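You operate a simulated robot arm through the tools that you are given. There is no shell and no other tool. Be economical: measure what you need, move in short steps, check, and stop when the job is done.

Carry out the task below with a simulated robot arm. There is one attempt and no reset: what you move stays moved.

TASK
Stir the lime putty smooth, rinse the trowel and cover the bucket.
Fine: stir with the trowel, rinse in the wash bucket; the cover sits home on the grey bucket, the trowel where it lay.

It is judged by the outcome, as a careful person would: the job done as asked, and still so three seconds after it is handed in. It fails if anything else is knocked over, pushed out of place, dropped, spilled or broken.

THE ROBOT
A 6-joint arm with a two-finger parallel gripper, fixed in place. Base frame: the origin is at the foot of the arm, x ahead of it, y to its left, z up. Lengths are in m, angles in rad, forces in N, time in s.
Its first joint turns from -1.152 to 1.152 rad. Payload 2.9 kg.
Tool frame: the origin (TCP) lies between the finger pads and is the grasp point; the fingertips stand 0.03 m ahead of it; z points along the fingers, y is the line along which they close. The gripper opens to 0.11 m. The fingers are 0.02 m wide and 0.01 m thick; the gripper's body (0.048 by 0.112 m) begins 0.055 m behind the TCP.
Orientation is that of the tool frame in the base frame, as [roll, pitch, yaw] about the fixed x, y, z axes, in that order (R = Rz(yaw) Ry(pitch) Rx(roll)). With the fingers straight down and closing along the base's y, the tool's x points along the base's -x, its y along +y and its z along -z.

THE INTERFACE
- The arm moves only by the tool servo_tool. Its argument "motion" is a list of rows, each an object (a shift or turn left out is 0, a gripper value left out holds the last) with "delta_rot": the turn, a rotation vector about the base's x, y, z in rad, a list of three; "delta_pos": the shift along the base's x, y, z in m, a list of three; "grip": the finger opening in m, from 0 to 0.11. In form: [{"delta_rot": [wx, wy, wz], "delta_pos": [dx, dy, dz], "grip": grip}, ...]. A call has 1 to 12 rows; each row is the pose to reach, as a shift and turn from the pose commanded when the call began. A row lasts 0.2 s, in which the tool goes at most 0.05 m and 0.15 rad; a call with a longer step from one row to the next is refused whole, and so is a gripper value outside its range. A pose out of reach is approached as far as the arm can. The call stops where the force on the tool passes 70 N (or 10 N more than at its start, if that is more) or the arm is blocked; 0.2 s more then pass. The fingers move at their own pace (about 0.108 m/s each) and stop on an object; they squeeze with about 42 N. The grip force told is the motor's: it shows also when the fingers shut on nothing. Time passes only in rows, and 0.2 s behind the last, so rows that repeat a pose let the fingers close. It gives the time, the measured TCP pose, the force on the tool (base axes), the opening and the grip force at its end, in the units of the frame above (readings bear some noise).
- Cameras (640 x 400 px; columns grow to the right, rows downward): "scene" is fixed at [0.0637, 0.4179, 1.3875]; the picture's right is [-0.83, -0.56, 0.00], its down [-0.31, 0.47, -0.83] and it looks along [0.46, -0.69, -0.56] (base axes); focal length 290 px, centre (320, 200). "wrist" rides on the gripper at [-0.036, 0, -0.057] in the tool frame; the picture's right is [0.00, -1.00, 0.00], its down [0.97, 0.00, -0.24] and it looks along [0.24, 0.00, 0.97] (tool axes); focal length 218 px, centre (320, 200).
- get_image(camera): a new picture of that camera. No time passes.
- point_at(camera, pixels): there is no depth. For up to 12 entries [column, row, z] of the newest picture of that camera ("zoom" is the newest enlarged one), the place [x, y] in the base frame at which the ray of that pixel passes the height z, good to about 0.002 m, but the place of the scene camera against the robot may be out by one fixed shift of up to 0.012 m in any direction. No time passes.
- close_up(camera, box): a new picture of the part [left, top, right, bottom] of that camera's present view, enlarged. No time passes.
- hand_in(): hands the job in; it is judged then, once.

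Work in short steps. Measure before you move; look again where a grasp or a placing could have gone wrong, and mend it. You have 80 turns and 38 pictures in all, the two below and enlarged ones among them. Open the gripper and draw the arm clear of the work before you hand the job in, unless the task says otherwise; then end with one line.

The tools are called after "Call:" as a command line: name --argument value ..., lists and objects as JSON in quotes. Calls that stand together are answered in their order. servo_tool: Moves the arm, as the interface text tells. Its arguments: {"type":"object","properties":{"motion":{"type":"array","items":{"type":"object","properties":{"delta_rot":{"type":"array","items":{"type":"number"}},"delta_pos":{"type":"array","items":{"type":"number"}},"grip":{"type":"number"}}}}},"required":["motion"]} The other tools are called the same way: get_image (camera) takes a picture; point_at (camera, pixels) gives the place at which the rays of pixels pass given heights; close_up (camera, box) takes an enlarged picture of a part of a camera's view; hand_in () hands the job in.

At the start:

```text
clock: 0.0
eef_pos: [0.4572, -0.0463, 1.2241]
ee_rot: [3.141, -0.001, -3.141]
contact_force: [-1.4, -0.7, 0.7]
width: 0.11
grasp_force: 0.0
```

scene: 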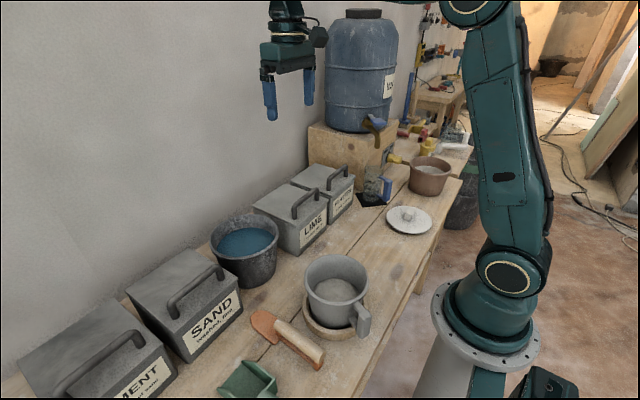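
wrist: 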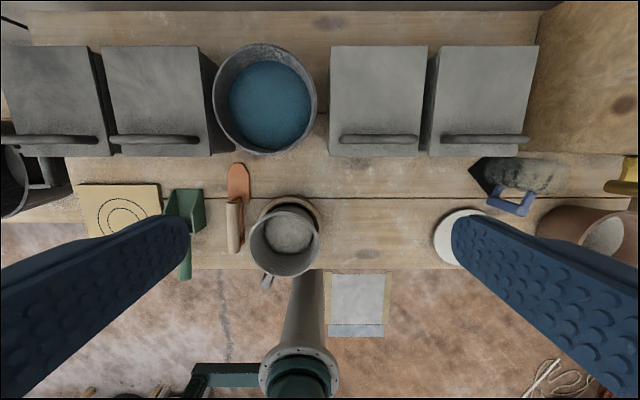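

I'll take enlarged pictures of the work area to identify the tools, bucket and cover.

Call:
close_up --camera "scene" --box '[200, 220, 400, 400]'

Call:
close_up --camera "scene" --box '[300, 120, 480, 250]'

Call:
close_up --camera "wrist" --box '[160, 140, 360, 300]'

Call:
close_up --camera "wrist" --box '[420, 130, 640, 280]'

```text
2.22 times, centred on (300, 310) of scene
```

zoom: 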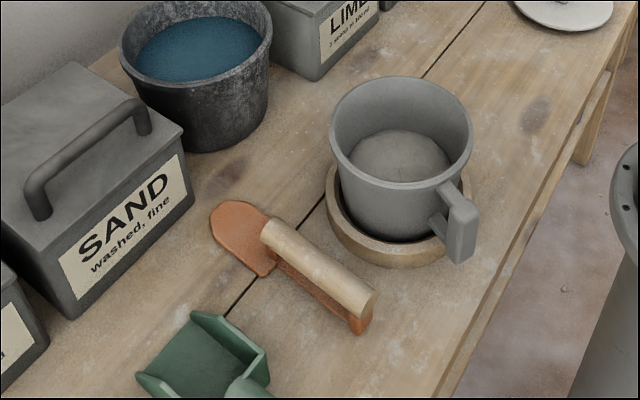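

```text
3.08 times, centred on (390, 185) of scene
```

zoom: 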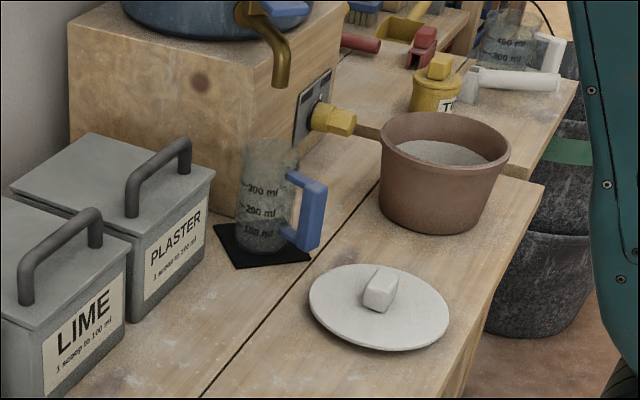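

```text
2.50 times, centred on (260, 220) of wrist
```

zoom: 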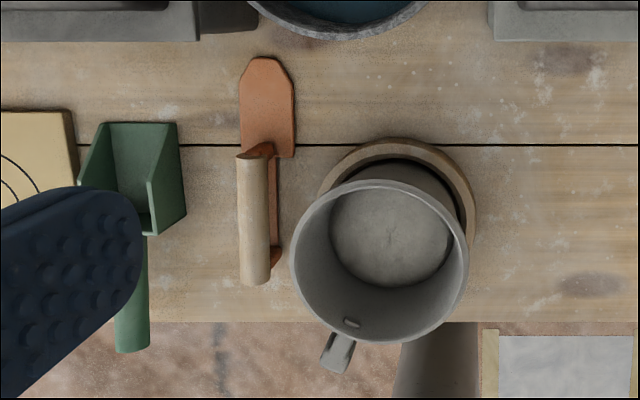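

```text
2.67 times, centred on (530, 205) of wrist
```

zoom: 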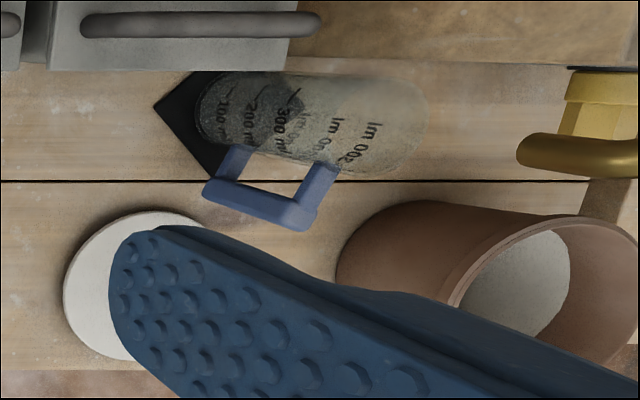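

The orange trowel lies left of the grey bucket, its blade toward +x; the white cover is on the right, and the blue-water bucket is behind. I'll measure key points from the wrist view.

Call:
get_image --camera "wrist"

Call:
point_at --camera "wrist" --pixels '[[238, 163, 0.345], [238, 202, 0.345], [234, 203, 0.39], [234, 252, 0.39], [285, 235, 0.36], [284, 213, 0.47], [284, 276, 0.47], [249, 240, 0.47], [320, 240, 0.47], [265, 43, 0.5], [265, 155, 0.5], [460, 236, 0.35]]'

Call:
get_image --camera "scene"

Call:
point_at --camera "scene" --pixels '[[258, 311, 0.345], [283, 321, 0.39], [312, 358, 0.39], [308, 280, 0.47], [370, 285, 0.47], [335, 255, 0.47], [337, 312, 0.47], [337, 288, 0.4], [410, 217, 0.37], [387, 222, 0.35], [432, 222, 0.35], [243, 240, 0.45]]'

```text
31 pictures are left
```

wrist: 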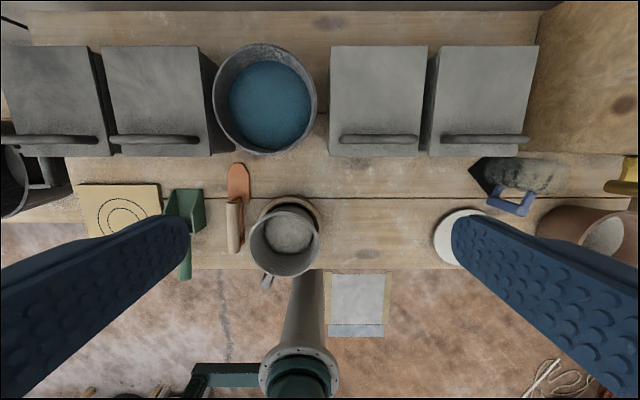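

```text
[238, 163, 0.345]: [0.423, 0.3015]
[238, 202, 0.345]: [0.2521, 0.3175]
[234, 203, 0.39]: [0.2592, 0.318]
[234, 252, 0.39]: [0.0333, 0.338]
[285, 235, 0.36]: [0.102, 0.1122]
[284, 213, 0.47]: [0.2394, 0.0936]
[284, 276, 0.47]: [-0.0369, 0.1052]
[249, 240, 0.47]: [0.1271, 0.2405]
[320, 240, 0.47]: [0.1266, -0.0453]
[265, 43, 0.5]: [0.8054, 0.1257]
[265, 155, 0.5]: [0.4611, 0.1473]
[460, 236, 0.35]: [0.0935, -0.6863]
```

```text
30 pictures are left
```

scene: 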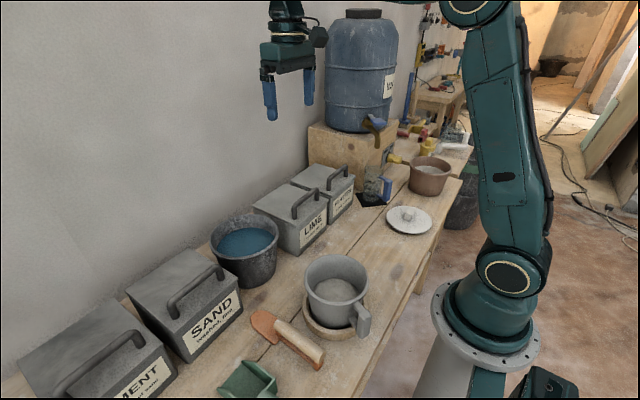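

```text
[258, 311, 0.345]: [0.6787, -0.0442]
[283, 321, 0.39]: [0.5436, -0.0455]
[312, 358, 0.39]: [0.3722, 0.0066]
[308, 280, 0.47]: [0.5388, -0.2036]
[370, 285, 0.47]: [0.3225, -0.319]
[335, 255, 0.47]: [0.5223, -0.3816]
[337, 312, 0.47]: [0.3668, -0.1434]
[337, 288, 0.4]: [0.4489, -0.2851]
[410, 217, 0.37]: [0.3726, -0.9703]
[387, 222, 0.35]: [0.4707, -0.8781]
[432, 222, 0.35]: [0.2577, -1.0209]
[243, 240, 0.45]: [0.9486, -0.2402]
```

The two cameras disagree if the table is at 0.34. Triangulating the bucket, blade and lid puts the surface near z≈0.76 in the readings' frame. I'll make a cautious move toward the trowel, staying high, and check by parallax.

Call:
servo_tool --motion '[{"delta_pos": [-0.03, 0.025, -0.02]}, {"delta_pos": [-0.06, 0.05, -0.04]}, {"delta_pos": [-0.09, 0.075, -0.06]}, {"delta_pos": [-0.12, 0.1, -0.08]}, {"delta_pos": [-0.15, 0.125, -0.1]}, {"delta_pos": [-0.18, 0.15, -0.12]}, {"delta_pos": [-0.18, 0.15, -0.15]}]'

Call:
get_image --camera "wrist"

```text
clock: 1.6
eef_pos: [0.2746, 0.1056, 1.0738]
ee_rot: [-3.141, 0.002, -3.141]
contact_force: [0.9, -0.3, -0.3]
width: 0.1101
grasp_force: 0.1
```

```text
29 pictures are left
```

wrist: 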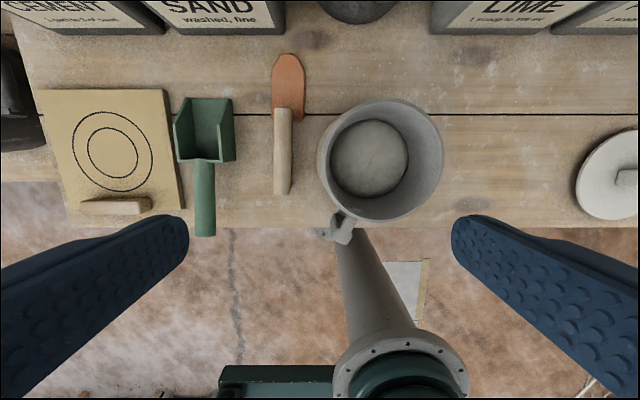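

Parallax between the two wrist views of the blade tip (238,163 → 288,54) puts the table at z≈0.74 in the readings. I'll go over the trowel for a closer look and view it from the scene camera too.

Call:
servo_tool --motion '[{"delta_pos": [0.0, 0.03, -0.03]}, {"delta_pos": [0.01, 0.054, -0.06]}, {"delta_pos": [0.02, 0.054, -0.1]}, {"delta_pos": [0.025, 0.054, -0.13]}]'

Call:
get_image --camera "wrist"

Call:
point_at --camera "scene" --pixels '[[258, 311, 0.745], [251, 313, 0.745], [283, 321, 0.8], [312, 358, 0.8], [308, 280, 0.86], [370, 285, 0.86], [335, 255, 0.86], [337, 312, 0.86], [405, 208, 0.77], [387, 222, 0.75], [432, 222, 0.75], [243, 240, 0.85]]'

Call:
close_up --camera "scene" --box '[210, 230, 390, 380]'

```text
clock: 2.6
eef_pos: [0.303, 0.1594, 0.9435]
ee_rot: [-3.141, 0.0, -3.141]
contact_force: [-0.1, -0.2, -0.2]
width: 0.1099
grasp_force: 0.0
```

```text
28 pictures are left
```

wrist: 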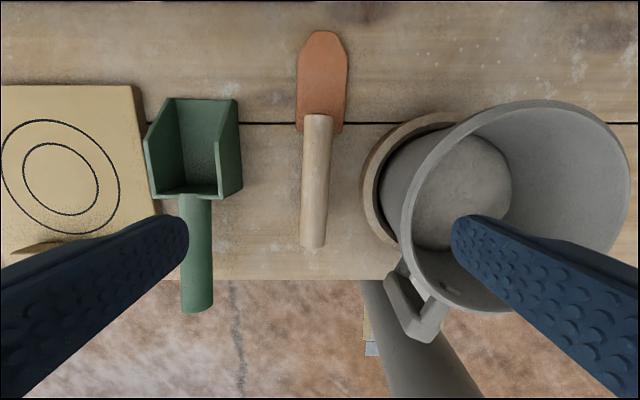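

```text
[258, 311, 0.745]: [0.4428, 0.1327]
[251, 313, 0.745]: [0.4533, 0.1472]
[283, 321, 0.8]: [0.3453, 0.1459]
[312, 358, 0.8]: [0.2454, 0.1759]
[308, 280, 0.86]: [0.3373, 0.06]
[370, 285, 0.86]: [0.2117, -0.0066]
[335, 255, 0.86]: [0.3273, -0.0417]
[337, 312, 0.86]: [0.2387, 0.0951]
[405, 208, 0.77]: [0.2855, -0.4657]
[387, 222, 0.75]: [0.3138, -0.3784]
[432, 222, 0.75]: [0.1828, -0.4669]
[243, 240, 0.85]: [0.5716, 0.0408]
```

```text
2.67 times, centred on (300, 305) of scene
```

zoom: 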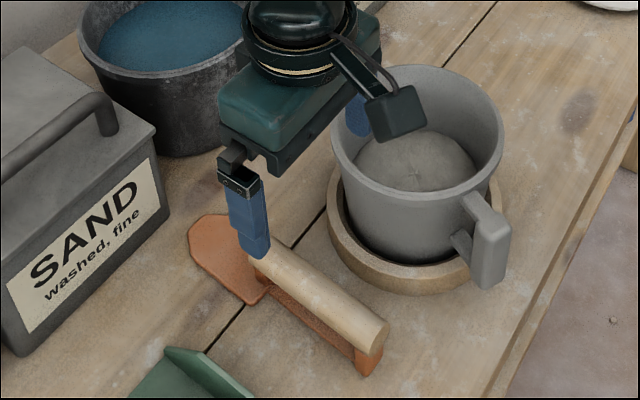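

The trowel runs along x: tip at (322,31) → x≈.452, y≈.157; handle x≈.24–.365, y≈.163, axis z≈.785. The bucket centre is ≈(.289,.032), rim z≈.865, r≈.074. Before grasping I'll test in free air whether the arm can tilt the tool back toward the base, which is what pitching the blade down needs.

Call:
servo_tool --motion '[{"delta_pos": [-0.01, -0.03, 0.03], "grip": 0.05, "delta_rot": [0, 0.14, 0]}, {"delta_pos": [-0.02, -0.06, 0.05], "delta_rot": [0, 0.28, 0]}, {"delta_pos": [-0.03, -0.09, 0.05], "delta_rot": [0, 0.42, 0]}, {"delta_pos": [-0.03, -0.12, 0.05], "delta_rot": [0, 0.56, 0]}, {"delta_pos": [-0.03, -0.13, 0.05], "delta_rot": [0, 0.7, 0]}]'

Call:
get_image --camera "scene"

```text
clock: 3.8
eef_pos: [0.2698, 0.0288, 0.9941]
ee_rot: [3.139, -0.701, -3.14]
contact_force: [0.0, -0.4, -0.1]
width: 0.0501
grasp_force: 0.1
```

```text
26 pictures are left
```

scene: 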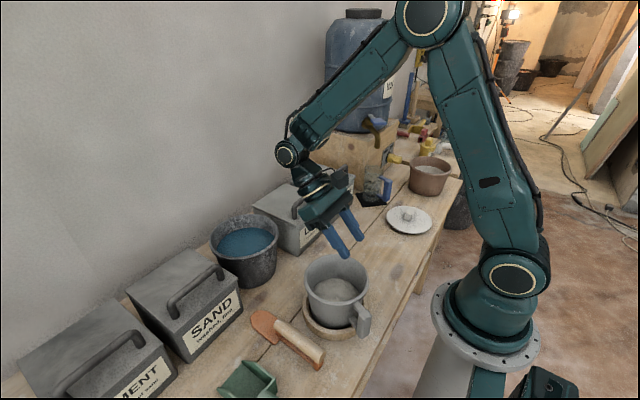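

The tool reaches a 0.7 rad back-tilt comfortably. I'll now move over the trowel handle with the fingers tilted forward about 0.45 rad, which leaves room for the pitch-down later, and look again.

Call:
servo_tool --motion '[{"delta_pos": [0.0, 0.02, 0.0], "delta_rot": [0, -0.14, 0]}, {"delta_pos": [0.0, 0.05, 0.0], "delta_rot": [0, -0.28, 0]}, {"delta_pos": [0.0, 0.08, 0.0], "delta_rot": [0, -0.42, 0]}, {"delta_pos": [0.0, 0.11, 0.0], "delta_rot": [0, -0.56, 0]}, {"delta_pos": [0.0, 0.135, 0.0], "delta_rot": [0, -0.7, 0]}, {"delta_pos": [0.0, 0.135, -0.02], "delta_rot": [0, -0.84, 0]}, {"delta_pos": [0.0, 0.135, -0.05], "delta_rot": [0, -0.98, 0]}, {"delta_pos": [0.0, 0.135, -0.08], "delta_rot": [0, -1.12, 0]}, {"delta_pos": [0.005, 0.135, -0.1], "delta_rot": [0, -1.15, 0]}]'

Call:
get_image --camera "wrist"

Call:
close_up --camera "scene" --box '[210, 230, 390, 380]'

```text
clock: 5.8
eef_pos: [0.2806, 0.1679, 0.8946]
ee_rot: [-3.139, 0.45, -3.141]
contact_force: [0.2, -0.1, 0.0]
width: 0.0499
grasp_force: 0.1
out of reach, approached as far as the arm can: row 8, 9
```

```text
25 pictures are left
```

wrist: 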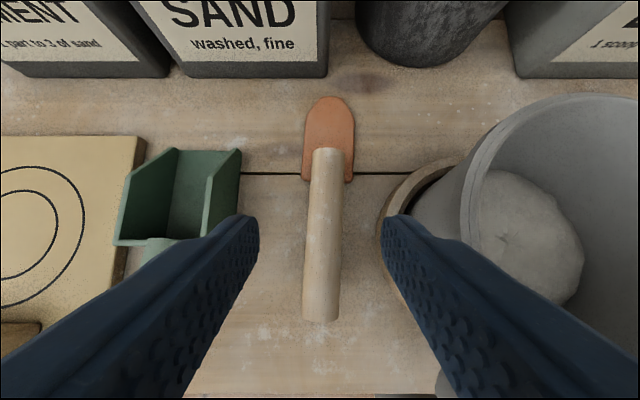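

```text
2.67 times, centred on (300, 305) of scene
```

zoom: 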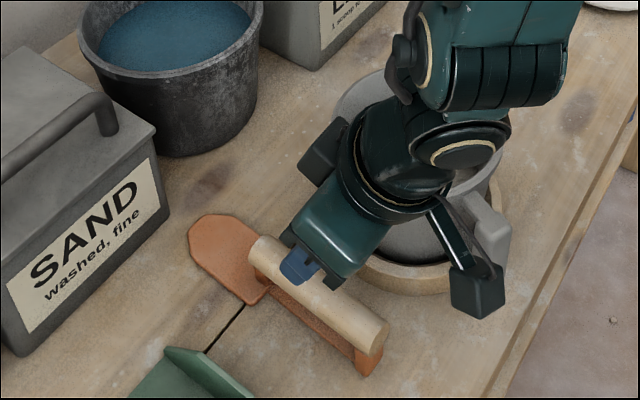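

The 0.45 tilt sits at the edge of reach, so I'll reduce it to about 0.2 and add a small yaw to match the handle. The handle's centre is at u≈323, y≈.165.

Call:
servo_tool --motion '[{"delta_rot": [0, 0.13, 0]}, {"delta_rot": [0, 0.25, 0]}, {"delta_rot": [0, 0.25, -0.04]}]'

Call:
get_image --camera "wrist"

```text
clock: 6.6
eef_pos: [0.2805, 0.1681, 0.8952]
ee_rot: [-3.138, 0.198, 3.101]
contact_force: [-1.3, 0.0, -1.0]
width: 0.0503
grasp_force: 0.0
```

```text
23 pictures are left
```

wrist: 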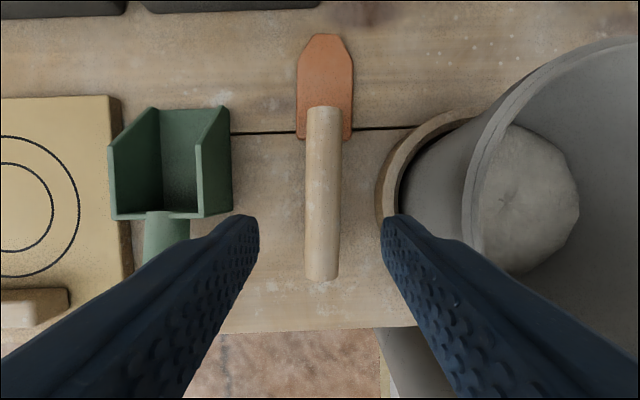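

The handle is now vertical in the view and centred between the fingers. I'll descend to grasp height with the fingers straddling it.

Call:
servo_tool --motion '[{"delta_pos": [0.002, -0.001, -0.04]}, {"delta_pos": [0.003, -0.001, -0.075]}, {"delta_pos": [0.004, -0.001, -0.1]}, {"delta_pos": [0.004, -0.001, -0.1]}]'

Call:
close_up --camera "scene" --box '[210, 230, 390, 380]'

```text
clock: 7.6
eef_pos: [0.2854, 0.166, 0.795]
ee_rot: [-3.136, 0.201, 3.102]
contact_force: [0.3, -0.1, 0.0]
width: 0.0499
grasp_force: 0.1
```

```text
2.67 times, centred on (300, 305) of scene
```

zoom: 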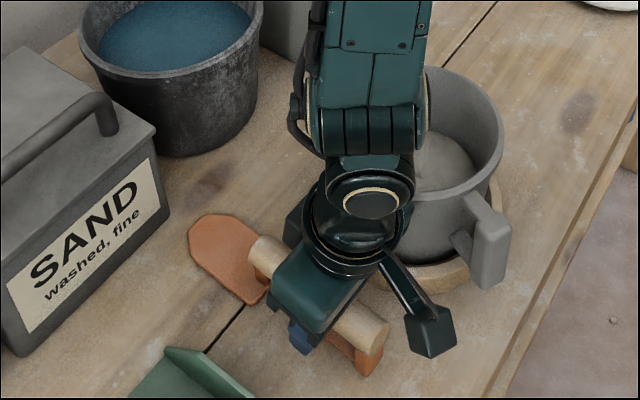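

No contact and the handle lies between the fingers. I'll close the gripper.

Call:
servo_tool --motion '[{"grip": 0.0}, {"grip": 0.0}, {"grip": 0.0}]'

```text
clock: 8.4
eef_pos: [0.2855, 0.1654, 0.7956]
ee_rot: [-3.137, 0.202, 3.103]
contact_force: [0.8, -0.9, 0.0]
width: 0.0277
grasp_force: 42.2
```

Gripped at 0.0277 m. I'll lift straight up and check.

Call:
servo_tool --motion '[{"delta_pos": [0, 0, 0.02]}, {"delta_pos": [0, 0, 0.06]}, {"delta_pos": [0, 0, 0.1]}, {"delta_pos": [0, 0, 0.15]}, {"delta_pos": [0, 0, 0.2]}, {"delta_pos": [0, 0, 0.23]}]'

Call:
get_image --camera "wrist"

```text
clock: 9.8
eef_pos: [0.2829, 0.1651, 1.0245]
ee_rot: [-3.136, 0.198, 3.101]
contact_force: [-0.5, 0.7, -3.0]
width: 0.0274
grasp_force: 41.7
```

```text
21 pictures are left
```

wrist: 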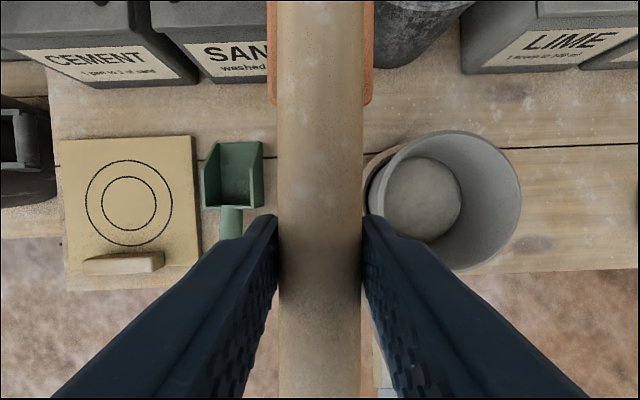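

Held firmly (about 3 N). I'll refine the bucket centre from this picture, then pitch the blade down while moving up and over toward the bucket, keeping the tip above the rim.

Call:
point_at --camera "wrist" --pixels '[[368, 195, 0.865], [521, 200, 0.865], [447, 130, 0.865], [447, 273, 0.865], [371, 195, 0.805], [461, 198, 0.805], [415, 156, 0.805], [415, 241, 0.805]]'

Call:
servo_tool --motion '[{"delta_pos": [0, 0, 0.03], "delta_rot": [0, 0.14, 0]}, {"delta_pos": [0, 0, 0.06], "delta_rot": [0, 0.28, 0]}, {"delta_pos": [0, 0, 0.08], "delta_rot": [0, 0.42, 0]}, {"delta_pos": [0, 0, 0.08], "delta_rot": [0, 0.56, 0]}, {"delta_pos": [0, 0, 0.08], "delta_rot": [0, 0.7, 0]}, {"delta_pos": [0, 0, 0.08], "delta_rot": [0, 0.84, 0]}, {"delta_pos": [0, 0, 0.08], "delta_rot": [0, 0.97, 0]}, {"delta_pos": [0, 0, 0.08], "delta_rot": [0, 1.1, 0]}]'

Call:
get_image --camera "scene"

```text
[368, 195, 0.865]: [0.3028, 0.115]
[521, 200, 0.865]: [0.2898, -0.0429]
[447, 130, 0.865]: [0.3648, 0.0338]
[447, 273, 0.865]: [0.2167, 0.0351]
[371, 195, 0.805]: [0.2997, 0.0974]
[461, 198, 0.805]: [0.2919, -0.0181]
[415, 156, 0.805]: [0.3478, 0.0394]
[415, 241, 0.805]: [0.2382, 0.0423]
```

```text
clock: 11.6
eef_pos: [0.2077, 0.1535, 1.0518]
ee_rot: [-3.082, -0.898, 3.078]
contact_force: [-0.9, 0.3, -1.9]
width: 0.0276
grasp_force: 42.1
out of reach, approached as far as the arm can: row 6, 7, 8
```

```text
20 pictures are left
```

scene: 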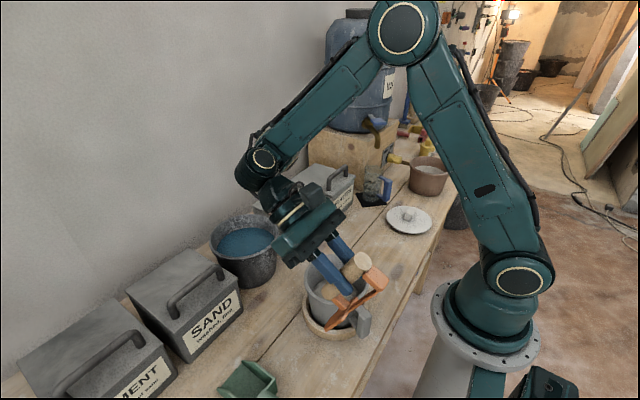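

Full pitch at that height is out of reach, so the arm was clipped to (.208,.154,1.052). The bucket centre measures ≈(.290,.037). I'll back the pitch off by 0.2 and see where it settles.

Call:
servo_tool --motion '[{"delta_rot": [0, -0.1, 0]}, {"delta_rot": [0, -0.2, 0]}, {"delta_rot": [0, -0.2, 0]}]'

```text
clock: 12.4
eef_pos: [0.2093, 0.1551, 1.0519]
ee_rot: [-3.098, -0.699, 3.093]
contact_force: [0.8, -0.2, -2.2]
width: 0.0278
grasp_force: 41.8
```

The commanded pose follows the clipped one. I'll move over the bucket at this pitch: tip target ≈(.305,.036), z≈.90.

Call:
servo_tool --motion '[{"delta_pos": [0.0, -0.0, 0.02]}, {"delta_pos": [0.01, -0.04, 0.02]}, {"delta_pos": [0.02, -0.075, 0.02]}, {"delta_pos": [0.03, -0.11, 0.02]}, {"delta_pos": [0.03, -0.11, 0.02]}]'

Call:
close_up --camera "scene" --box '[250, 200, 430, 350]'

Call:
get_image --camera "wrist"

```text
clock: 13.6
eef_pos: [0.2398, 0.0441, 1.0725]
ee_rot: [-3.097, -0.7, 3.09]
contact_force: [-0.7, -0.6, -2.4]
width: 0.0277
grasp_force: 42.3
```

```text
2.67 times, centred on (340, 275) of scene
```

zoom: 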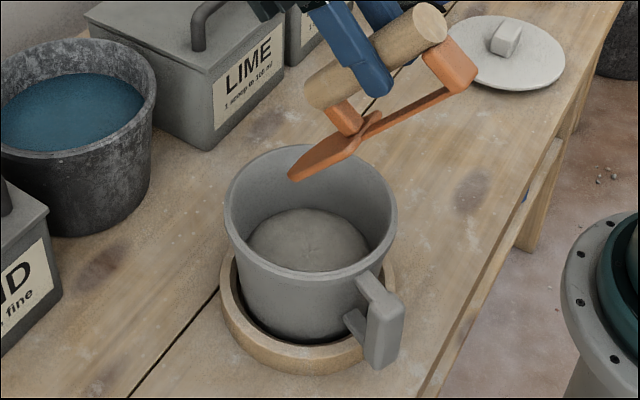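

```text
18 pictures are left
```

wrist: 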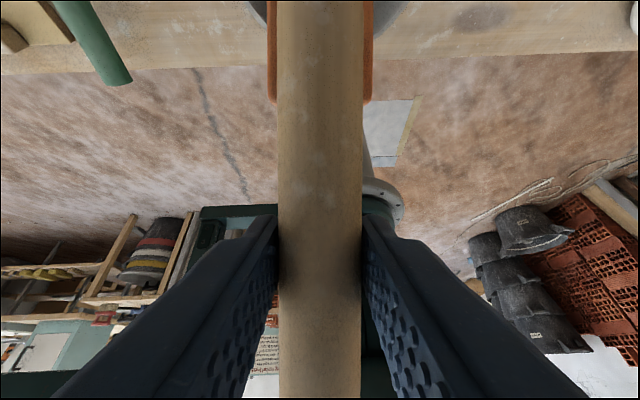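

The tip hangs over the bucket as predicted (~(.306,.035,.912)). I'll descend until the tip is inside, below rim level, pitching a bit more.

Call:
servo_tool --motion '[{"delta_pos": [0.0, 0.001, -0.03]}, {"delta_pos": [0.0, 0.001, -0.055]}, {"delta_pos": [0.005, 0.001, -0.075], "delta_rot": [0, 0.08, 0]}, {"delta_pos": [0.01, 0.001, -0.075], "delta_rot": [0, 0.15, 0]}, {"delta_pos": [0.01, 0.001, -0.075], "delta_rot": [0, 0.15, 0]}]'

Call:
close_up --camera "scene" --box '[250, 200, 430, 350]'

```text
clock: 14.8
eef_pos: [0.2499, 0.0452, 0.9961]
ee_rot: [-3.086, -0.85, 3.084]
contact_force: [-0.4, -0.2, -2.6]
width: 0.0276
grasp_force: 41.5
```

```text
2.67 times, centred on (340, 275) of scene
```

zoom: 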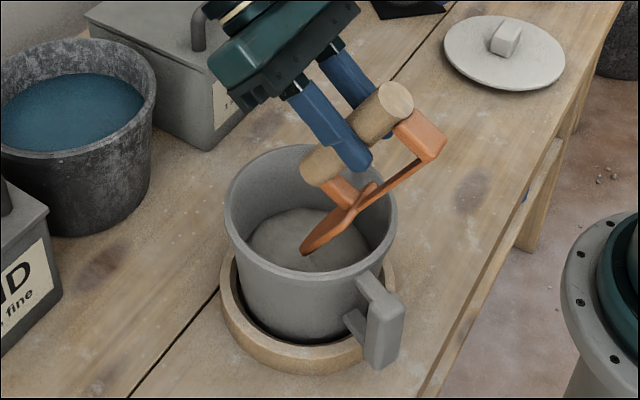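

The tip is inside at ≈(.291,.036,.827). I'll lower it into the putty in small steps.

Call:
servo_tool --motion '[{"delta_pos": [0.0, 0.0, -0.02]}, {"delta_pos": [0.0, 0.0, -0.035]}, {"delta_pos": [0.0, 0.0, -0.045]}, {"delta_pos": [0.0, 0.0, -0.045]}]'

Call:
close_up --camera "scene" --box '[250, 200, 430, 350]'

```text
clock: 15.8
eef_pos: [0.2483, 0.0456, 0.9511]
ee_rot: [-3.086, -0.85, 3.083]
contact_force: [1.1, -0.9, -1.5]
width: 0.0278
grasp_force: 42.4
```

```text
2.67 times, centred on (340, 275) of scene
```

zoom: 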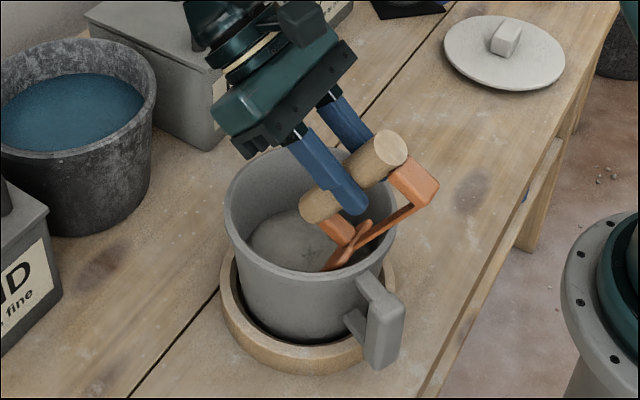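

The blade tip is in the putty (~(.288,.034,.782)), with little force. I'll sink it slightly and stir in circles of about 2 cm radius.

Call:
servo_tool --motion '[{"delta_pos": [0.006, 0.003, -0.007]}, {"delta_pos": [0.022, 0.003, -0.007]}, {"delta_pos": [0.019, 0.014, -0.007]}, {"delta_pos": [0.008, 0.019, -0.007]}, {"delta_pos": [-0.003, 0.014, -0.007]}, {"delta_pos": [-0.008, 0.003, -0.007]}, {"delta_pos": [-0.003, -0.008, -0.007]}, {"delta_pos": [0.008, -0.013, -0.007]}, {"delta_pos": [0.019, -0.008, -0.007]}, {"delta_pos": [0.022, 0.003, -0.007]}, {"delta_pos": [0.019, 0.014, -0.007]}, {"delta_pos": [0.008, 0.019, -0.007]}]'

Call:
close_up --camera "scene" --box '[270, 220, 390, 320]'

```text
clock: 18.4
eef_pos: [0.2577, 0.0645, 0.9431]
ee_rot: [-3.087, -0.847, 3.083]
contact_force: [1.3, -1.0, -2.2]
width: 0.0277
grasp_force: 41.7
```

```text
4.00 times, centred on (330, 270) of scene
```

zoom: 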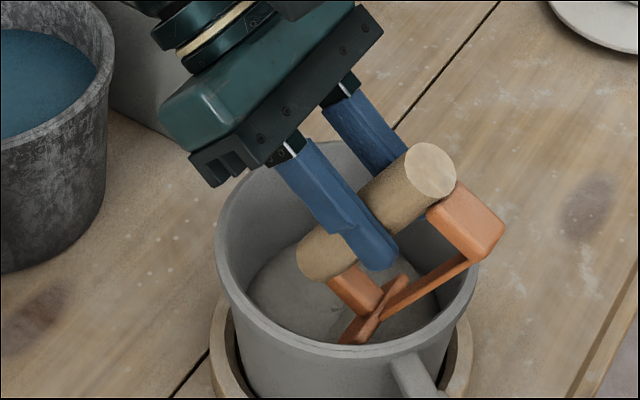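

No abnormal forces. I'll continue stirring for several more turns.

Call:
servo_tool --motion '[{"delta_pos": [-0.011, -0.005, 0]}, {"delta_pos": [-0.016, -0.016, 0]}, {"delta_pos": [-0.011, -0.027, 0]}, {"delta_pos": [0, -0.032, 0]}, {"delta_pos": [0.011, -0.027, 0]}, {"delta_pos": [0.016, -0.016, 0]}, {"delta_pos": [0.011, -0.005, 0]}, {"delta_pos": [0, 0, 0]}, {"delta_pos": [-0.011, -0.005, 0]}, {"delta_pos": [-0.016, -0.016, 0]}, {"delta_pos": [-0.011, -0.027, 0]}, {"delta_pos": [0, -0.032, 0]}]'

Call:
servo_tool --motion '[{"delta_pos": [0.011, 0.005, 0]}, {"delta_pos": [0.016, 0.016, 0]}, {"delta_pos": [0.011, 0.027, 0]}, {"delta_pos": [0, 0.032, 0]}, {"delta_pos": [-0.011, 0.027, 0]}, {"delta_pos": [-0.016, 0.016, 0]}, {"delta_pos": [-0.011, 0.005, 0]}, {"delta_pos": [0, 0, 0]}, {"delta_pos": [0.011, 0.005, 0]}, {"delta_pos": [0.016, 0.016, 0]}, {"delta_pos": [0.011, 0.027, 0]}, {"delta_pos": [0, 0.032, 0]}]'

Call:
servo_tool --motion '[{"delta_pos": [-0.011, -0.005, 0]}, {"delta_pos": [-0.016, -0.016, 0]}, {"delta_pos": [-0.011, -0.027, 0]}, {"delta_pos": [0, -0.032, 0]}, {"delta_pos": [0.011, -0.027, 0]}, {"delta_pos": [0.016, -0.016, 0]}, {"delta_pos": [0.011, -0.005, 0]}, {"delta_pos": [0, 0, 0]}, {"delta_pos": [-0.011, -0.005, 0]}, {"delta_pos": [-0.016, -0.016, 0]}, {"delta_pos": [-0.008, -0.016, 0]}, {"delta_pos": [0.005, -0.016, 0]}]'

Call:
close_up --camera "scene" --box '[270, 220, 390, 320]'

```text
clock: 21.0
eef_pos: [0.2567, 0.0307, 0.9446]
ee_rot: [-3.084, -0.85, 3.083]
contact_force: [-0.3, -0.1, -1.9]
width: 0.0272
grasp_force: 42.2
```

```text
clock: 23.6
eef_pos: [0.2571, 0.0644, 0.9439]
ee_rot: [-3.088, -0.848, 3.083]
contact_force: [1.1, -0.5, -1.5]
width: 0.0272
grasp_force: 41.9
```

```text
clock: 26.2
eef_pos: [0.2616, 0.0478, 0.9446]
ee_rot: [-3.086, -0.848, 3.084]
contact_force: [-0.3, 0.2, -2.5]
width: 0.0275
grasp_force: 41.8
```

```text
4.00 times, centred on (330, 270) of scene
```

zoom: 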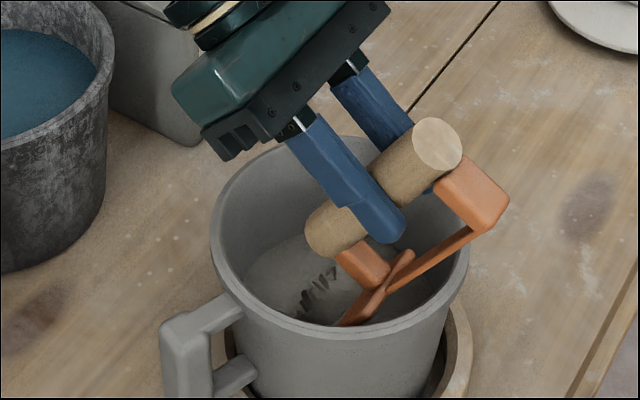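

The bucket has turned about its axis: its handle now points toward +y, dragged round by the blade brushing the inside. It still sits in its ring. I'll stir the opposite way, which also mixes, to turn it back, checking after one turn.

Call:
servo_tool --motion '[{"delta_pos": [0.011, 0, 0]}, {"delta_pos": [0.006, -0.011, 0]}, {"delta_pos": [-0.005, -0.016, 0]}, {"delta_pos": [-0.016, -0.011, 0]}, {"delta_pos": [-0.021, 0, 0]}, {"delta_pos": [-0.016, 0.011, 0]}, {"delta_pos": [-0.005, 0.016, 0]}, {"delta_pos": [0.006, 0.011, 0]}, {"delta_pos": [0.011, 0, 0]}, {"delta_pos": [0.0, 0, 0]}]'

Call:
close_up --camera "scene" --box '[270, 220, 390, 320]'

```text
clock: 28.4
eef_pos: [0.2622, 0.0481, 0.9444]
ee_rot: [-3.084, -0.849, 3.081]
contact_force: [0.3, 0.3, -1.7]
width: 0.0275
grasp_force: 41.9
```

```text
4.00 times, centred on (330, 270) of scene
```

zoom: 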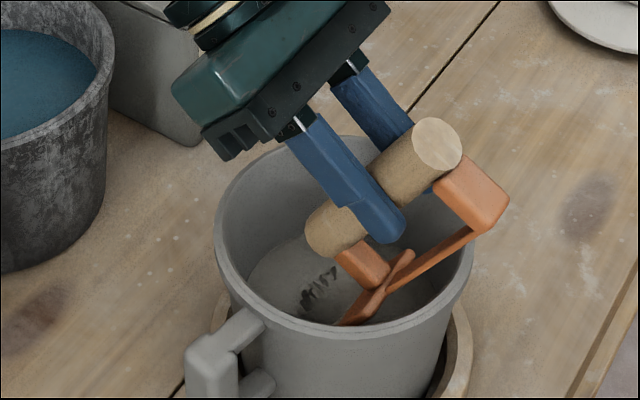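

One reverse turn brought the handle about 15–20° back toward its original direction. I'll do more reverse turns.

Call:
servo_tool --motion '[{"delta_pos": [0.006, -0.011, 0]}, {"delta_pos": [-0.005, -0.016, 0]}, {"delta_pos": [-0.016, -0.011, 0]}, {"delta_pos": [-0.021, 0, 0]}, {"delta_pos": [-0.016, 0.011, 0]}, {"delta_pos": [-0.005, 0.016, 0]}, {"delta_pos": [0.006, 0.011, 0]}, {"delta_pos": [0.011, 0, 0]}, {"delta_pos": [0.006, -0.011, 0]}, {"delta_pos": [-0.005, -0.016, 0]}, {"delta_pos": [-0.016, -0.011, 0]}, {"delta_pos": [-0.021, 0, 0]}]'

Call:
servo_tool --motion '[{"delta_pos": [0.005, 0.011, 0]}, {"delta_pos": [0.016, 0.016, 0]}, {"delta_pos": [0.027, 0.011, 0]}, {"delta_pos": [0.032, 0, 0]}, {"delta_pos": [0.027, -0.011, 0]}, {"delta_pos": [0.016, -0.016, 0]}, {"delta_pos": [0.005, -0.011, 0]}, {"delta_pos": [0, 0, 0]}, {"delta_pos": [0.005, 0.011, 0]}, {"delta_pos": [0.016, 0.016, 0]}, {"delta_pos": [0.027, 0.011, 0]}, {"delta_pos": [0.021, 0, 0]}]'

Call:
close_up --camera "scene" --box '[270, 220, 390, 320]'

```text
clock: 31.0
eef_pos: [0.2412, 0.0486, 0.9448]
ee_rot: [-3.086, -0.85, 3.084]
contact_force: [1.2, -1.6, -3.0]
width: 0.0276
grasp_force: 42.1
```

```text
clock: 33.6
eef_pos: [0.2624, 0.0491, 0.9453]
ee_rot: [-3.086, -0.849, 3.082]
contact_force: [-0.8, 1.0, -1.8]
width: 0.0278
grasp_force: 42.2
```

```text
4.00 times, centred on (330, 270) of scene
```

zoom: 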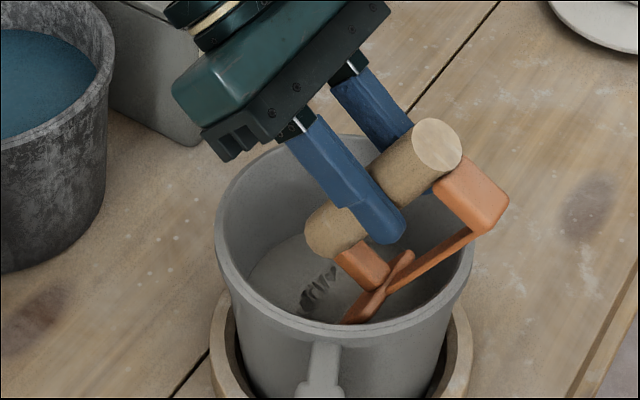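

The handle is now pointing toward the camera, roughly 30° short. About two more reverse turns.

Call:
servo_tool --motion '[{"delta_pos": [0.011, 0, 0]}, {"delta_pos": [0.006, -0.011, 0]}, {"delta_pos": [-0.005, -0.016, 0]}, {"delta_pos": [-0.016, -0.011, 0]}, {"delta_pos": [-0.021, 0, 0]}, {"delta_pos": [-0.016, 0.011, 0]}, {"delta_pos": [-0.005, 0.016, 0]}, {"delta_pos": [0.006, 0.011, 0]}, {"delta_pos": [0.011, 0, 0]}, {"delta_pos": [0.006, -0.011, 0]}, {"delta_pos": [-0.005, -0.016, 0]}, {"delta_pos": [-0.016, -0.011, 0]}]'

Call:
servo_tool --motion '[{"delta_pos": [-0.005, 0.011, 0]}, {"delta_pos": [0, 0.022, 0]}, {"delta_pos": [0.011, 0.027, 0]}, {"delta_pos": [0.022, 0.022, 0]}, {"delta_pos": [0.018, 0.011, 0]}, {"delta_pos": [0.018, 0.011, 0]}]'

Call:
close_up --camera "scene" --box '[270, 220, 390, 320]'

```text
clock: 36.2
eef_pos: [0.2462, 0.0382, 0.9446]
ee_rot: [-3.084, -0.849, 3.082]
contact_force: [-0.5, -0.4, -1.3]
width: 0.0276
grasp_force: 41.6
```

```text
clock: 37.6
eef_pos: [0.2636, 0.0486, 0.9441]
ee_rot: [-3.087, -0.849, 3.084]
contact_force: [1.2, -0.1, -1.7]
width: 0.0276
grasp_force: 42.1
```

```text
4.00 times, centred on (330, 270) of scene
```

zoom: 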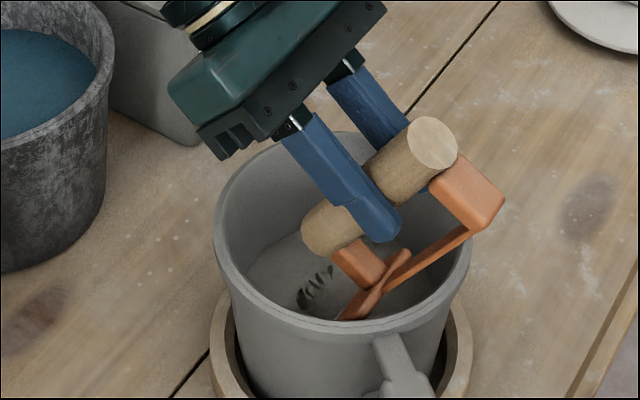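

The handle is almost back to its original direction. I'll lift the trowel straight out and inspect the putty.

Call:
servo_tool --motion '[{"delta_pos": [-0.002, 0.0, 0.03]}, {"delta_pos": [-0.002, 0.0, 0.06]}, {"delta_pos": [-0.002, 0.0, 0.09]}, {"delta_pos": [-0.005, 0.0, 0.13], "delta_rot": [0, -0.1, 0]}, {"delta_pos": [-0.005, 0.02, 0.16], "delta_rot": [0, -0.2, 0]}, {"delta_pos": [-0.005, 0.06, 0.16], "delta_rot": [0, -0.34, 0]}, {"delta_pos": [-0.0, 0.1, 0.16], "delta_rot": [0, -0.48, 0]}, {"delta_pos": [0.0, 0.12, 0.16], "delta_rot": [0, -0.62, 0]}]'

Call:
get_image --camera "scene"

Call:
close_up --camera "scene" --box '[270, 220, 390, 320]'

```text
clock: 39.4
eef_pos: [0.2643, 0.1683, 1.1048]
ee_rot: [-3.12, -0.228, 3.106]
contact_force: [-0.1, 0.4, -1.7]
width: 0.0277
grasp_force: 41.6
out of reach, approached as far as the arm can: row 5
```

```text
10 pictures are left
```

scene: 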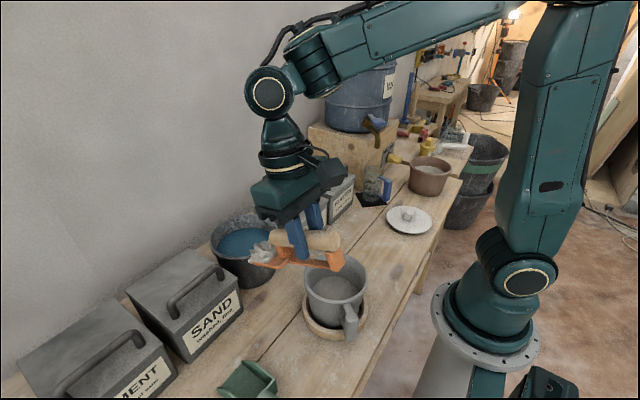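

```text
4.00 times, centred on (330, 270) of scene
```

zoom: 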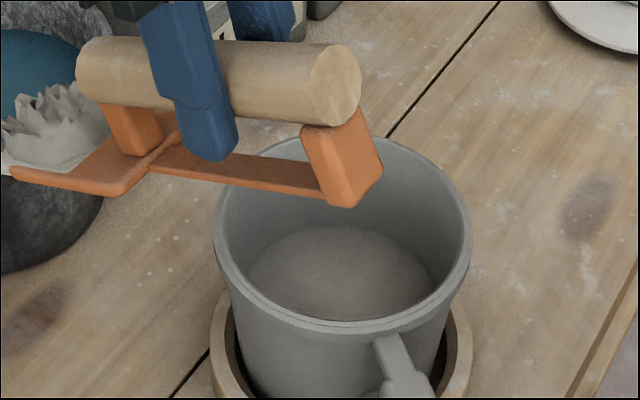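

The putty is smooth and the blade carries a gob of it. The wash bucket is at ≈(.575,.055), rim z≈.86. That's too far with the tool leaning back, so I'll bring the tool vertical, move out at height and turn the trowel 180°, so that leaning the tool forward dips the blade.

Call:
servo_tool --motion '[{"delta_pos": [0.04, -0.02, 0.01], "delta_rot": [0, -0.11, 0]}, {"delta_pos": [0.075, -0.04, 0.02], "delta_rot": [0, -0.23, 0]}, {"delta_pos": [0.11, -0.065, 0.02], "delta_rot": [0, -0.23, 0]}, {"delta_pos": [0.145, -0.09, 0.02], "delta_rot": [0, -0.23, 0]}, {"delta_pos": [0.18, -0.108, 0.02], "delta_rot": [0, -0.23, 0]}, {"delta_pos": [0.18, -0.108, 0.02], "delta_rot": [0, -0.23, 0]}]'

Call:
servo_tool --motion '[{"delta_rot": [0, 0, 0.14]}, {"delta_rot": [0, 0, 0.28]}, {"delta_rot": [0, 0, 0.42]}, {"delta_rot": [0, 0, 0.56]}, {"delta_rot": [0, 0, 0.7]}, {"delta_rot": [0, 0, 0.84]}, {"delta_rot": [0, 0, 0.98]}, {"delta_rot": [0, 0, 1.12]}, {"delta_rot": [0, 0, 1.26]}, {"delta_rot": [0, 0, 1.4]}, {"delta_rot": [0, 0, 1.5]}, {"delta_rot": [0, 0, 1.59]}]'

```text
clock: 40.8
eef_pos: [0.4461, 0.0591, 1.1264]
ee_rot: [-3.129, 0.0, 3.104]
contact_force: [-0.7, -0.5, -2.9]
width: 0.0279
grasp_force: 41.6
```

```text
clock: 43.4
eef_pos: [0.4441, 0.0598, 1.1244]
ee_rot: [-3.131, 0.001, -1.588]
contact_force: [-0.3, -0.3, -2.2]
width: 0.0277
grasp_force: 41.7
```

Half the turn is done with no problem. I'll turn the rest.

Call:
servo_tool --motion '[{"delta_rot": [0, 0, 0.14]}, {"delta_rot": [0, 0, 0.28]}, {"delta_rot": [0, 0, 0.42]}, {"delta_rot": [0, 0, 0.56]}, {"delta_rot": [0, 0, 0.7]}, {"delta_rot": [0, 0, 0.84]}, {"delta_rot": [0, 0, 0.98]}, {"delta_rot": [0, 0, 1.12]}, {"delta_rot": [0, 0, 1.26]}, {"delta_rot": [0, 0, 1.4]}, {"delta_rot": [0, 0, 1.5]}, {"delta_rot": [0, 0, 1.588]}]'

```text
clock: 46.0
eef_pos: [0.4436, 0.0593, 1.124]
ee_rot: [-3.129, 0.001, -0.001]
contact_force: [-0.1, 0.4, -2.4]
width: 0.0276
grasp_force: 41.3
```

The trowel is flipped so the blade points at the base. Now I'll tilt the tool forward while moving outward, so the tip comes over the wash bucket, still above its rim.

Call:
servo_tool --motion '[{"delta_pos": [0.03, 0, 0], "delta_rot": [0, -0.125, 0]}, {"delta_pos": [0.06, 0, 0], "delta_rot": [0, -0.25, 0]}, {"delta_pos": [0.09, 0, 0], "delta_rot": [0, -0.375, 0]}, {"delta_pos": [0.12, 0, 0], "delta_rot": [0, -0.5, 0]}, {"delta_pos": [0.15, -0.002, 0], "delta_rot": [0, -0.625, 0]}, {"delta_pos": [0.174, -0.004, -0.01], "delta_rot": [0, -0.75, 0]}, {"delta_pos": [0.174, -0.004, -0.03], "delta_rot": [0, -0.75, 0]}]'

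Call:
close_up --camera "scene" --box '[180, 140, 340, 300]'

```text
clock: 47.6
eef_pos: [0.611, 0.0782, 1.0897]
ee_rot: [-3.099, -0.754, -0.048]
contact_force: [-0.5, -0.1, -3.1]
width: 0.0275
grasp_force: 41.6
out of reach, approached as far as the arm can: row 2, 3, 4, 5, 6, 7
```

```text
2.50 times, centred on (260, 220) of scene
```

zoom: 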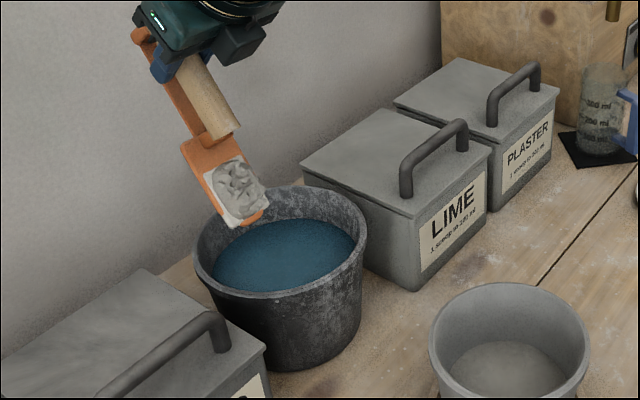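

The tip hangs near the bucket at ≈(.553,.08,.926), and the water level is a few cm below the rim. I'll shift y toward the centre while lowering to just above the rim.

Call:
servo_tool --motion '[{"delta_pos": [0.0, -0.012, -0.01]}, {"delta_pos": [0.004, -0.022, -0.02]}, {"delta_pos": [0.004, -0.022, -0.04]}]'

```text
clock: 48.4
eef_pos: [0.6095, 0.0772, 1.0448]
ee_rot: [-3.111, -0.751, -0.03]
contact_force: [0.2, 0.4, -1.2]
width: 0.0277
grasp_force: 42.1
out of reach, approached as far as the arm can: row 1, 2, 3
```

y is limited at ≈.077, but tip ≈(.552,.079) with the blade's half-width still fits inside the 8.5 cm inner radius. I'll lower slowly.

Call:
servo_tool --motion '[{"delta_pos": [0.0, -0.002, -0.025]}, {"delta_pos": [0.002, -0.004, -0.05]}, {"delta_pos": [0.004, -0.006, -0.07]}, {"delta_pos": [0.004, -0.006, -0.085]}]'

Call:
close_up --camera "scene" --box '[180, 140, 340, 300]'

```text
clock: 49.4
eef_pos: [0.6128, 0.0729, 0.9594]
ee_rot: [-3.122, -0.751, -0.015]
contact_force: [-0.7, 0.1, -2.2]
width: 0.0277
grasp_force: 41.3
out of reach, approached as far as the arm can: row 1, 2, 3
```

```text
2.50 times, centred on (260, 220) of scene
```

zoom: 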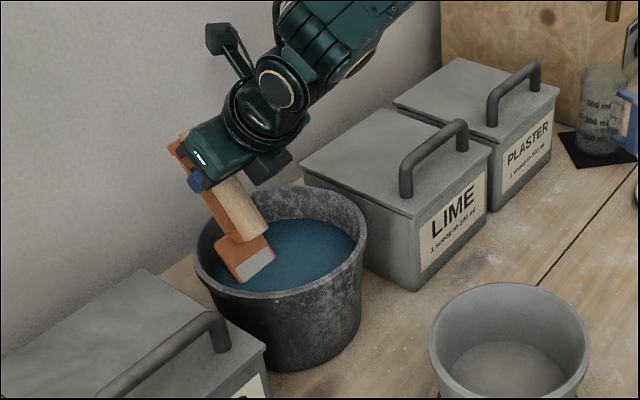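

The blade is in the water and the gob is washing off, with a film left above the waterline. I'll go 2 cm deeper and swish.

Call:
servo_tool --motion '[{"delta_pos": [0.0, -0.012, -0.01]}, {"delta_pos": [0.0, -0.018, -0.02]}, {"delta_pos": [0.01, -0.03, -0.022]}, {"delta_pos": [-0.005, -0.04, -0.022]}, {"delta_pos": [-0.01, -0.02, -0.022]}, {"delta_pos": [0.0, -0.005, -0.022]}, {"delta_pos": [0.01, -0.02, -0.022]}, {"delta_pos": [0.0, -0.04, -0.022]}, {"delta_pos": [-0.01, -0.025, -0.022]}, {"delta_pos": [0.0, -0.01, -0.022]}, {"delta_pos": [0.008, -0.02, -0.022]}, {"delta_pos": [0.0, -0.02, -0.022]}]'

Call:
servo_tool --motion '[{"delta_pos": [0.0, 0.01, -0.006]}, {"delta_pos": [0.01, 0.0, -0.012]}, {"delta_pos": [0.0, -0.018, -0.012]}, {"delta_pos": [-0.01, 0.0, -0.012]}, {"delta_pos": [0.0, 0.01, -0.012]}, {"delta_pos": [0.01, 0.0, 0.0]}, {"delta_pos": [0.0, -0.018, -0.012]}, {"delta_pos": [-0.01, 0.0, 0.0]}, {"delta_pos": [0.0, 0.01, -0.012]}, {"delta_pos": [0.0, 0.0, -0.012]}]'

Call:
close_up --camera "scene" --box '[180, 140, 340, 300]'

```text
clock: 52.0
eef_pos: [0.6093, 0.0656, 0.9364]
ee_rot: [-3.125, -0.749, -0.017]
contact_force: [0.3, -0.4, -2.7]
width: 0.0273
grasp_force: 42.0
out of reach, approached as far as the arm can: row 1, 2, 3, 4, 5, 6, 7, 8, 9, 10, 11, 12
```

```text
clock: 54.2
eef_pos: [0.6091, 0.0667, 0.9236]
ee_rot: [-3.124, -0.75, -0.012]
contact_force: [0.6, -0.4, -1.7]
width: 0.0277
grasp_force: 42.1
out of reach, approached as far as the arm can: row 2, 3, 6, 7
```

```text
2.50 times, centred on (260, 220) of scene
```

zoom: 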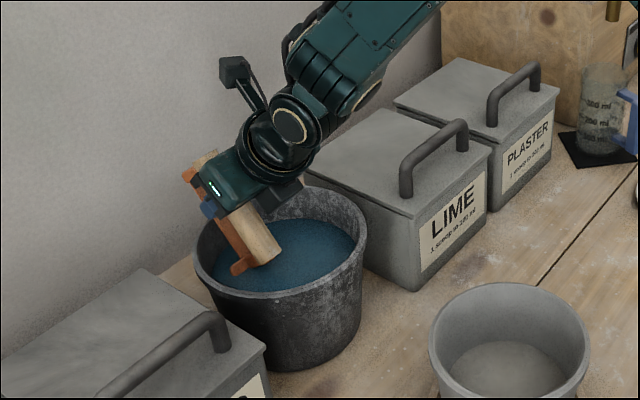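

The whole blade is now under water. A few more swishes, then I'll lift out to inspect.

Call:
servo_tool --motion '[{"delta_pos": [0.0, 0.01, 0.005]}, {"delta_pos": [-0.008, 0.0, 0.0]}, {"delta_pos": [0.0, 0.01, 0.005]}, {"delta_pos": [-0.008, 0.0, 0.0]}, {"delta_pos": [0.0, 0.01, 0.0]}, {"delta_pos": [0.0, 0.0, 0.0]}, {"delta_pos": [0.0, 0.0, 0.03]}, {"delta_pos": [0.0, 0.0, 0.07]}, {"delta_pos": [0.0, 0.0, 0.11]}, {"delta_pos": [0.0, 0.0, 0.14]}, {"delta_pos": [0.0, 0.0, 0.14]}, {"delta_pos": [0.0, 0.0, 0.14]}]'

Call:
close_up --camera "scene" --box '[180, 140, 340, 300]'

```text
clock: 56.8
eef_pos: [0.6053, 0.0815, 1.0616]
ee_rot: [-3.11, -0.75, -0.027]
contact_force: [0.1, 0.0, -2.6]
width: 0.0276
grasp_force: 41.6
out of reach, approached as far as the arm can: row 7, 8, 9, 10, 11, 12
```

```text
2.50 times, centred on (260, 220) of scene
```

zoom: 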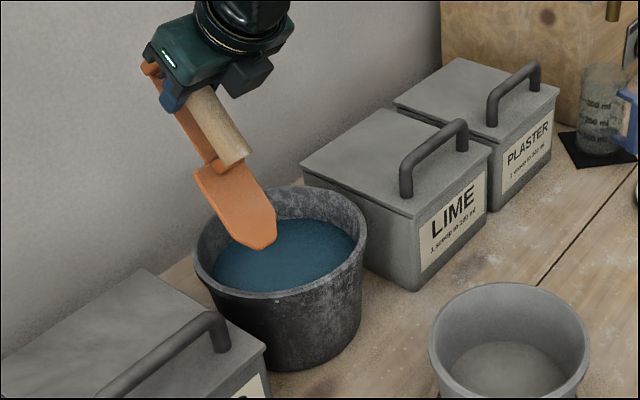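

The blade is clean. I'll retract: tilt back to vertical while moving inward and up.

Call:
servo_tool --motion '[{"delta_pos": [0.0, 0, 0.03]}, {"delta_pos": [-0.03, 0, 0.06], "delta_rot": [0, 0.14, 0]}, {"delta_pos": [-0.06, -0.005, 0.065], "delta_rot": [0, 0.28, 0]}, {"delta_pos": [-0.09, -0.01, 0.065], "delta_rot": [0, 0.42, 0]}, {"delta_pos": [-0.12, -0.015, 0.065], "delta_rot": [0, 0.56, 0]}, {"delta_pos": [-0.15, -0.02, 0.065], "delta_rot": [0, 0.7, 0]}, {"delta_pos": [-0.16, -0.02, 0.065], "delta_rot": [0, 0.75, 0]}, {"delta_pos": [-0.16, -0.02, 0.065], "delta_rot": [0, 0.75, 0]}]'

Call:
servo_tool --motion '[{"delta_rot": [0, 0, -0.14]}, {"delta_rot": [0, 0, -0.28]}, {"delta_rot": [0, 0, -0.42]}, {"delta_rot": [0, 0, -0.56]}, {"delta_rot": [0, 0, -0.7]}, {"delta_rot": [0, 0, -0.84]}, {"delta_rot": [0, 0, -0.98]}, {"delta_rot": [0, 0, -1.12]}, {"delta_rot": [0, 0, -1.26]}, {"delta_rot": [0, 0, -1.4]}, {"delta_rot": [0, 0, -1.5]}, {"delta_rot": [0, 0, -1.588]}]'

Call:
servo_tool --motion '[{"delta_rot": [0, 0, -0.14]}, {"delta_rot": [0, 0, -0.28]}, {"delta_rot": [0, 0, -0.42]}, {"delta_rot": [0, 0, -0.56]}, {"delta_rot": [0, 0, -0.7]}, {"delta_rot": [0, 0, -0.84]}, {"delta_rot": [0, 0, -0.98]}, {"delta_rot": [0, 0, -1.12]}, {"delta_rot": [0, 0, -1.26]}, {"delta_rot": [0, 0, -1.4]}, {"delta_rot": [0, 0, -1.5]}, {"delta_rot": [0, 0, -1.588]}]'

```text
clock: 58.6
eef_pos: [0.4439, 0.0602, 1.1266]
ee_rot: [-3.129, 0.002, -0.004]
contact_force: [-0.2, -1.3, -1.9]
width: 0.0277
grasp_force: 41.9
out of reach, approached as far as the arm can: row 1, 2, 3, 4
```

```text
clock: 61.2
eef_pos: [0.4449, 0.0616, 1.1272]
ee_rot: [-3.13, 0.0, -1.592]
contact_force: [-0.6, 0.7, -2.1]
width: 0.0276
grasp_force: 41.9
```

```text
clock: 63.8
eef_pos: [0.4442, 0.0604, 1.1267]
ee_rot: [-3.13, 0.0, 3.103]
contact_force: [1.0, 1.3, -2.2]
width: 0.0276
grasp_force: 42.2
```

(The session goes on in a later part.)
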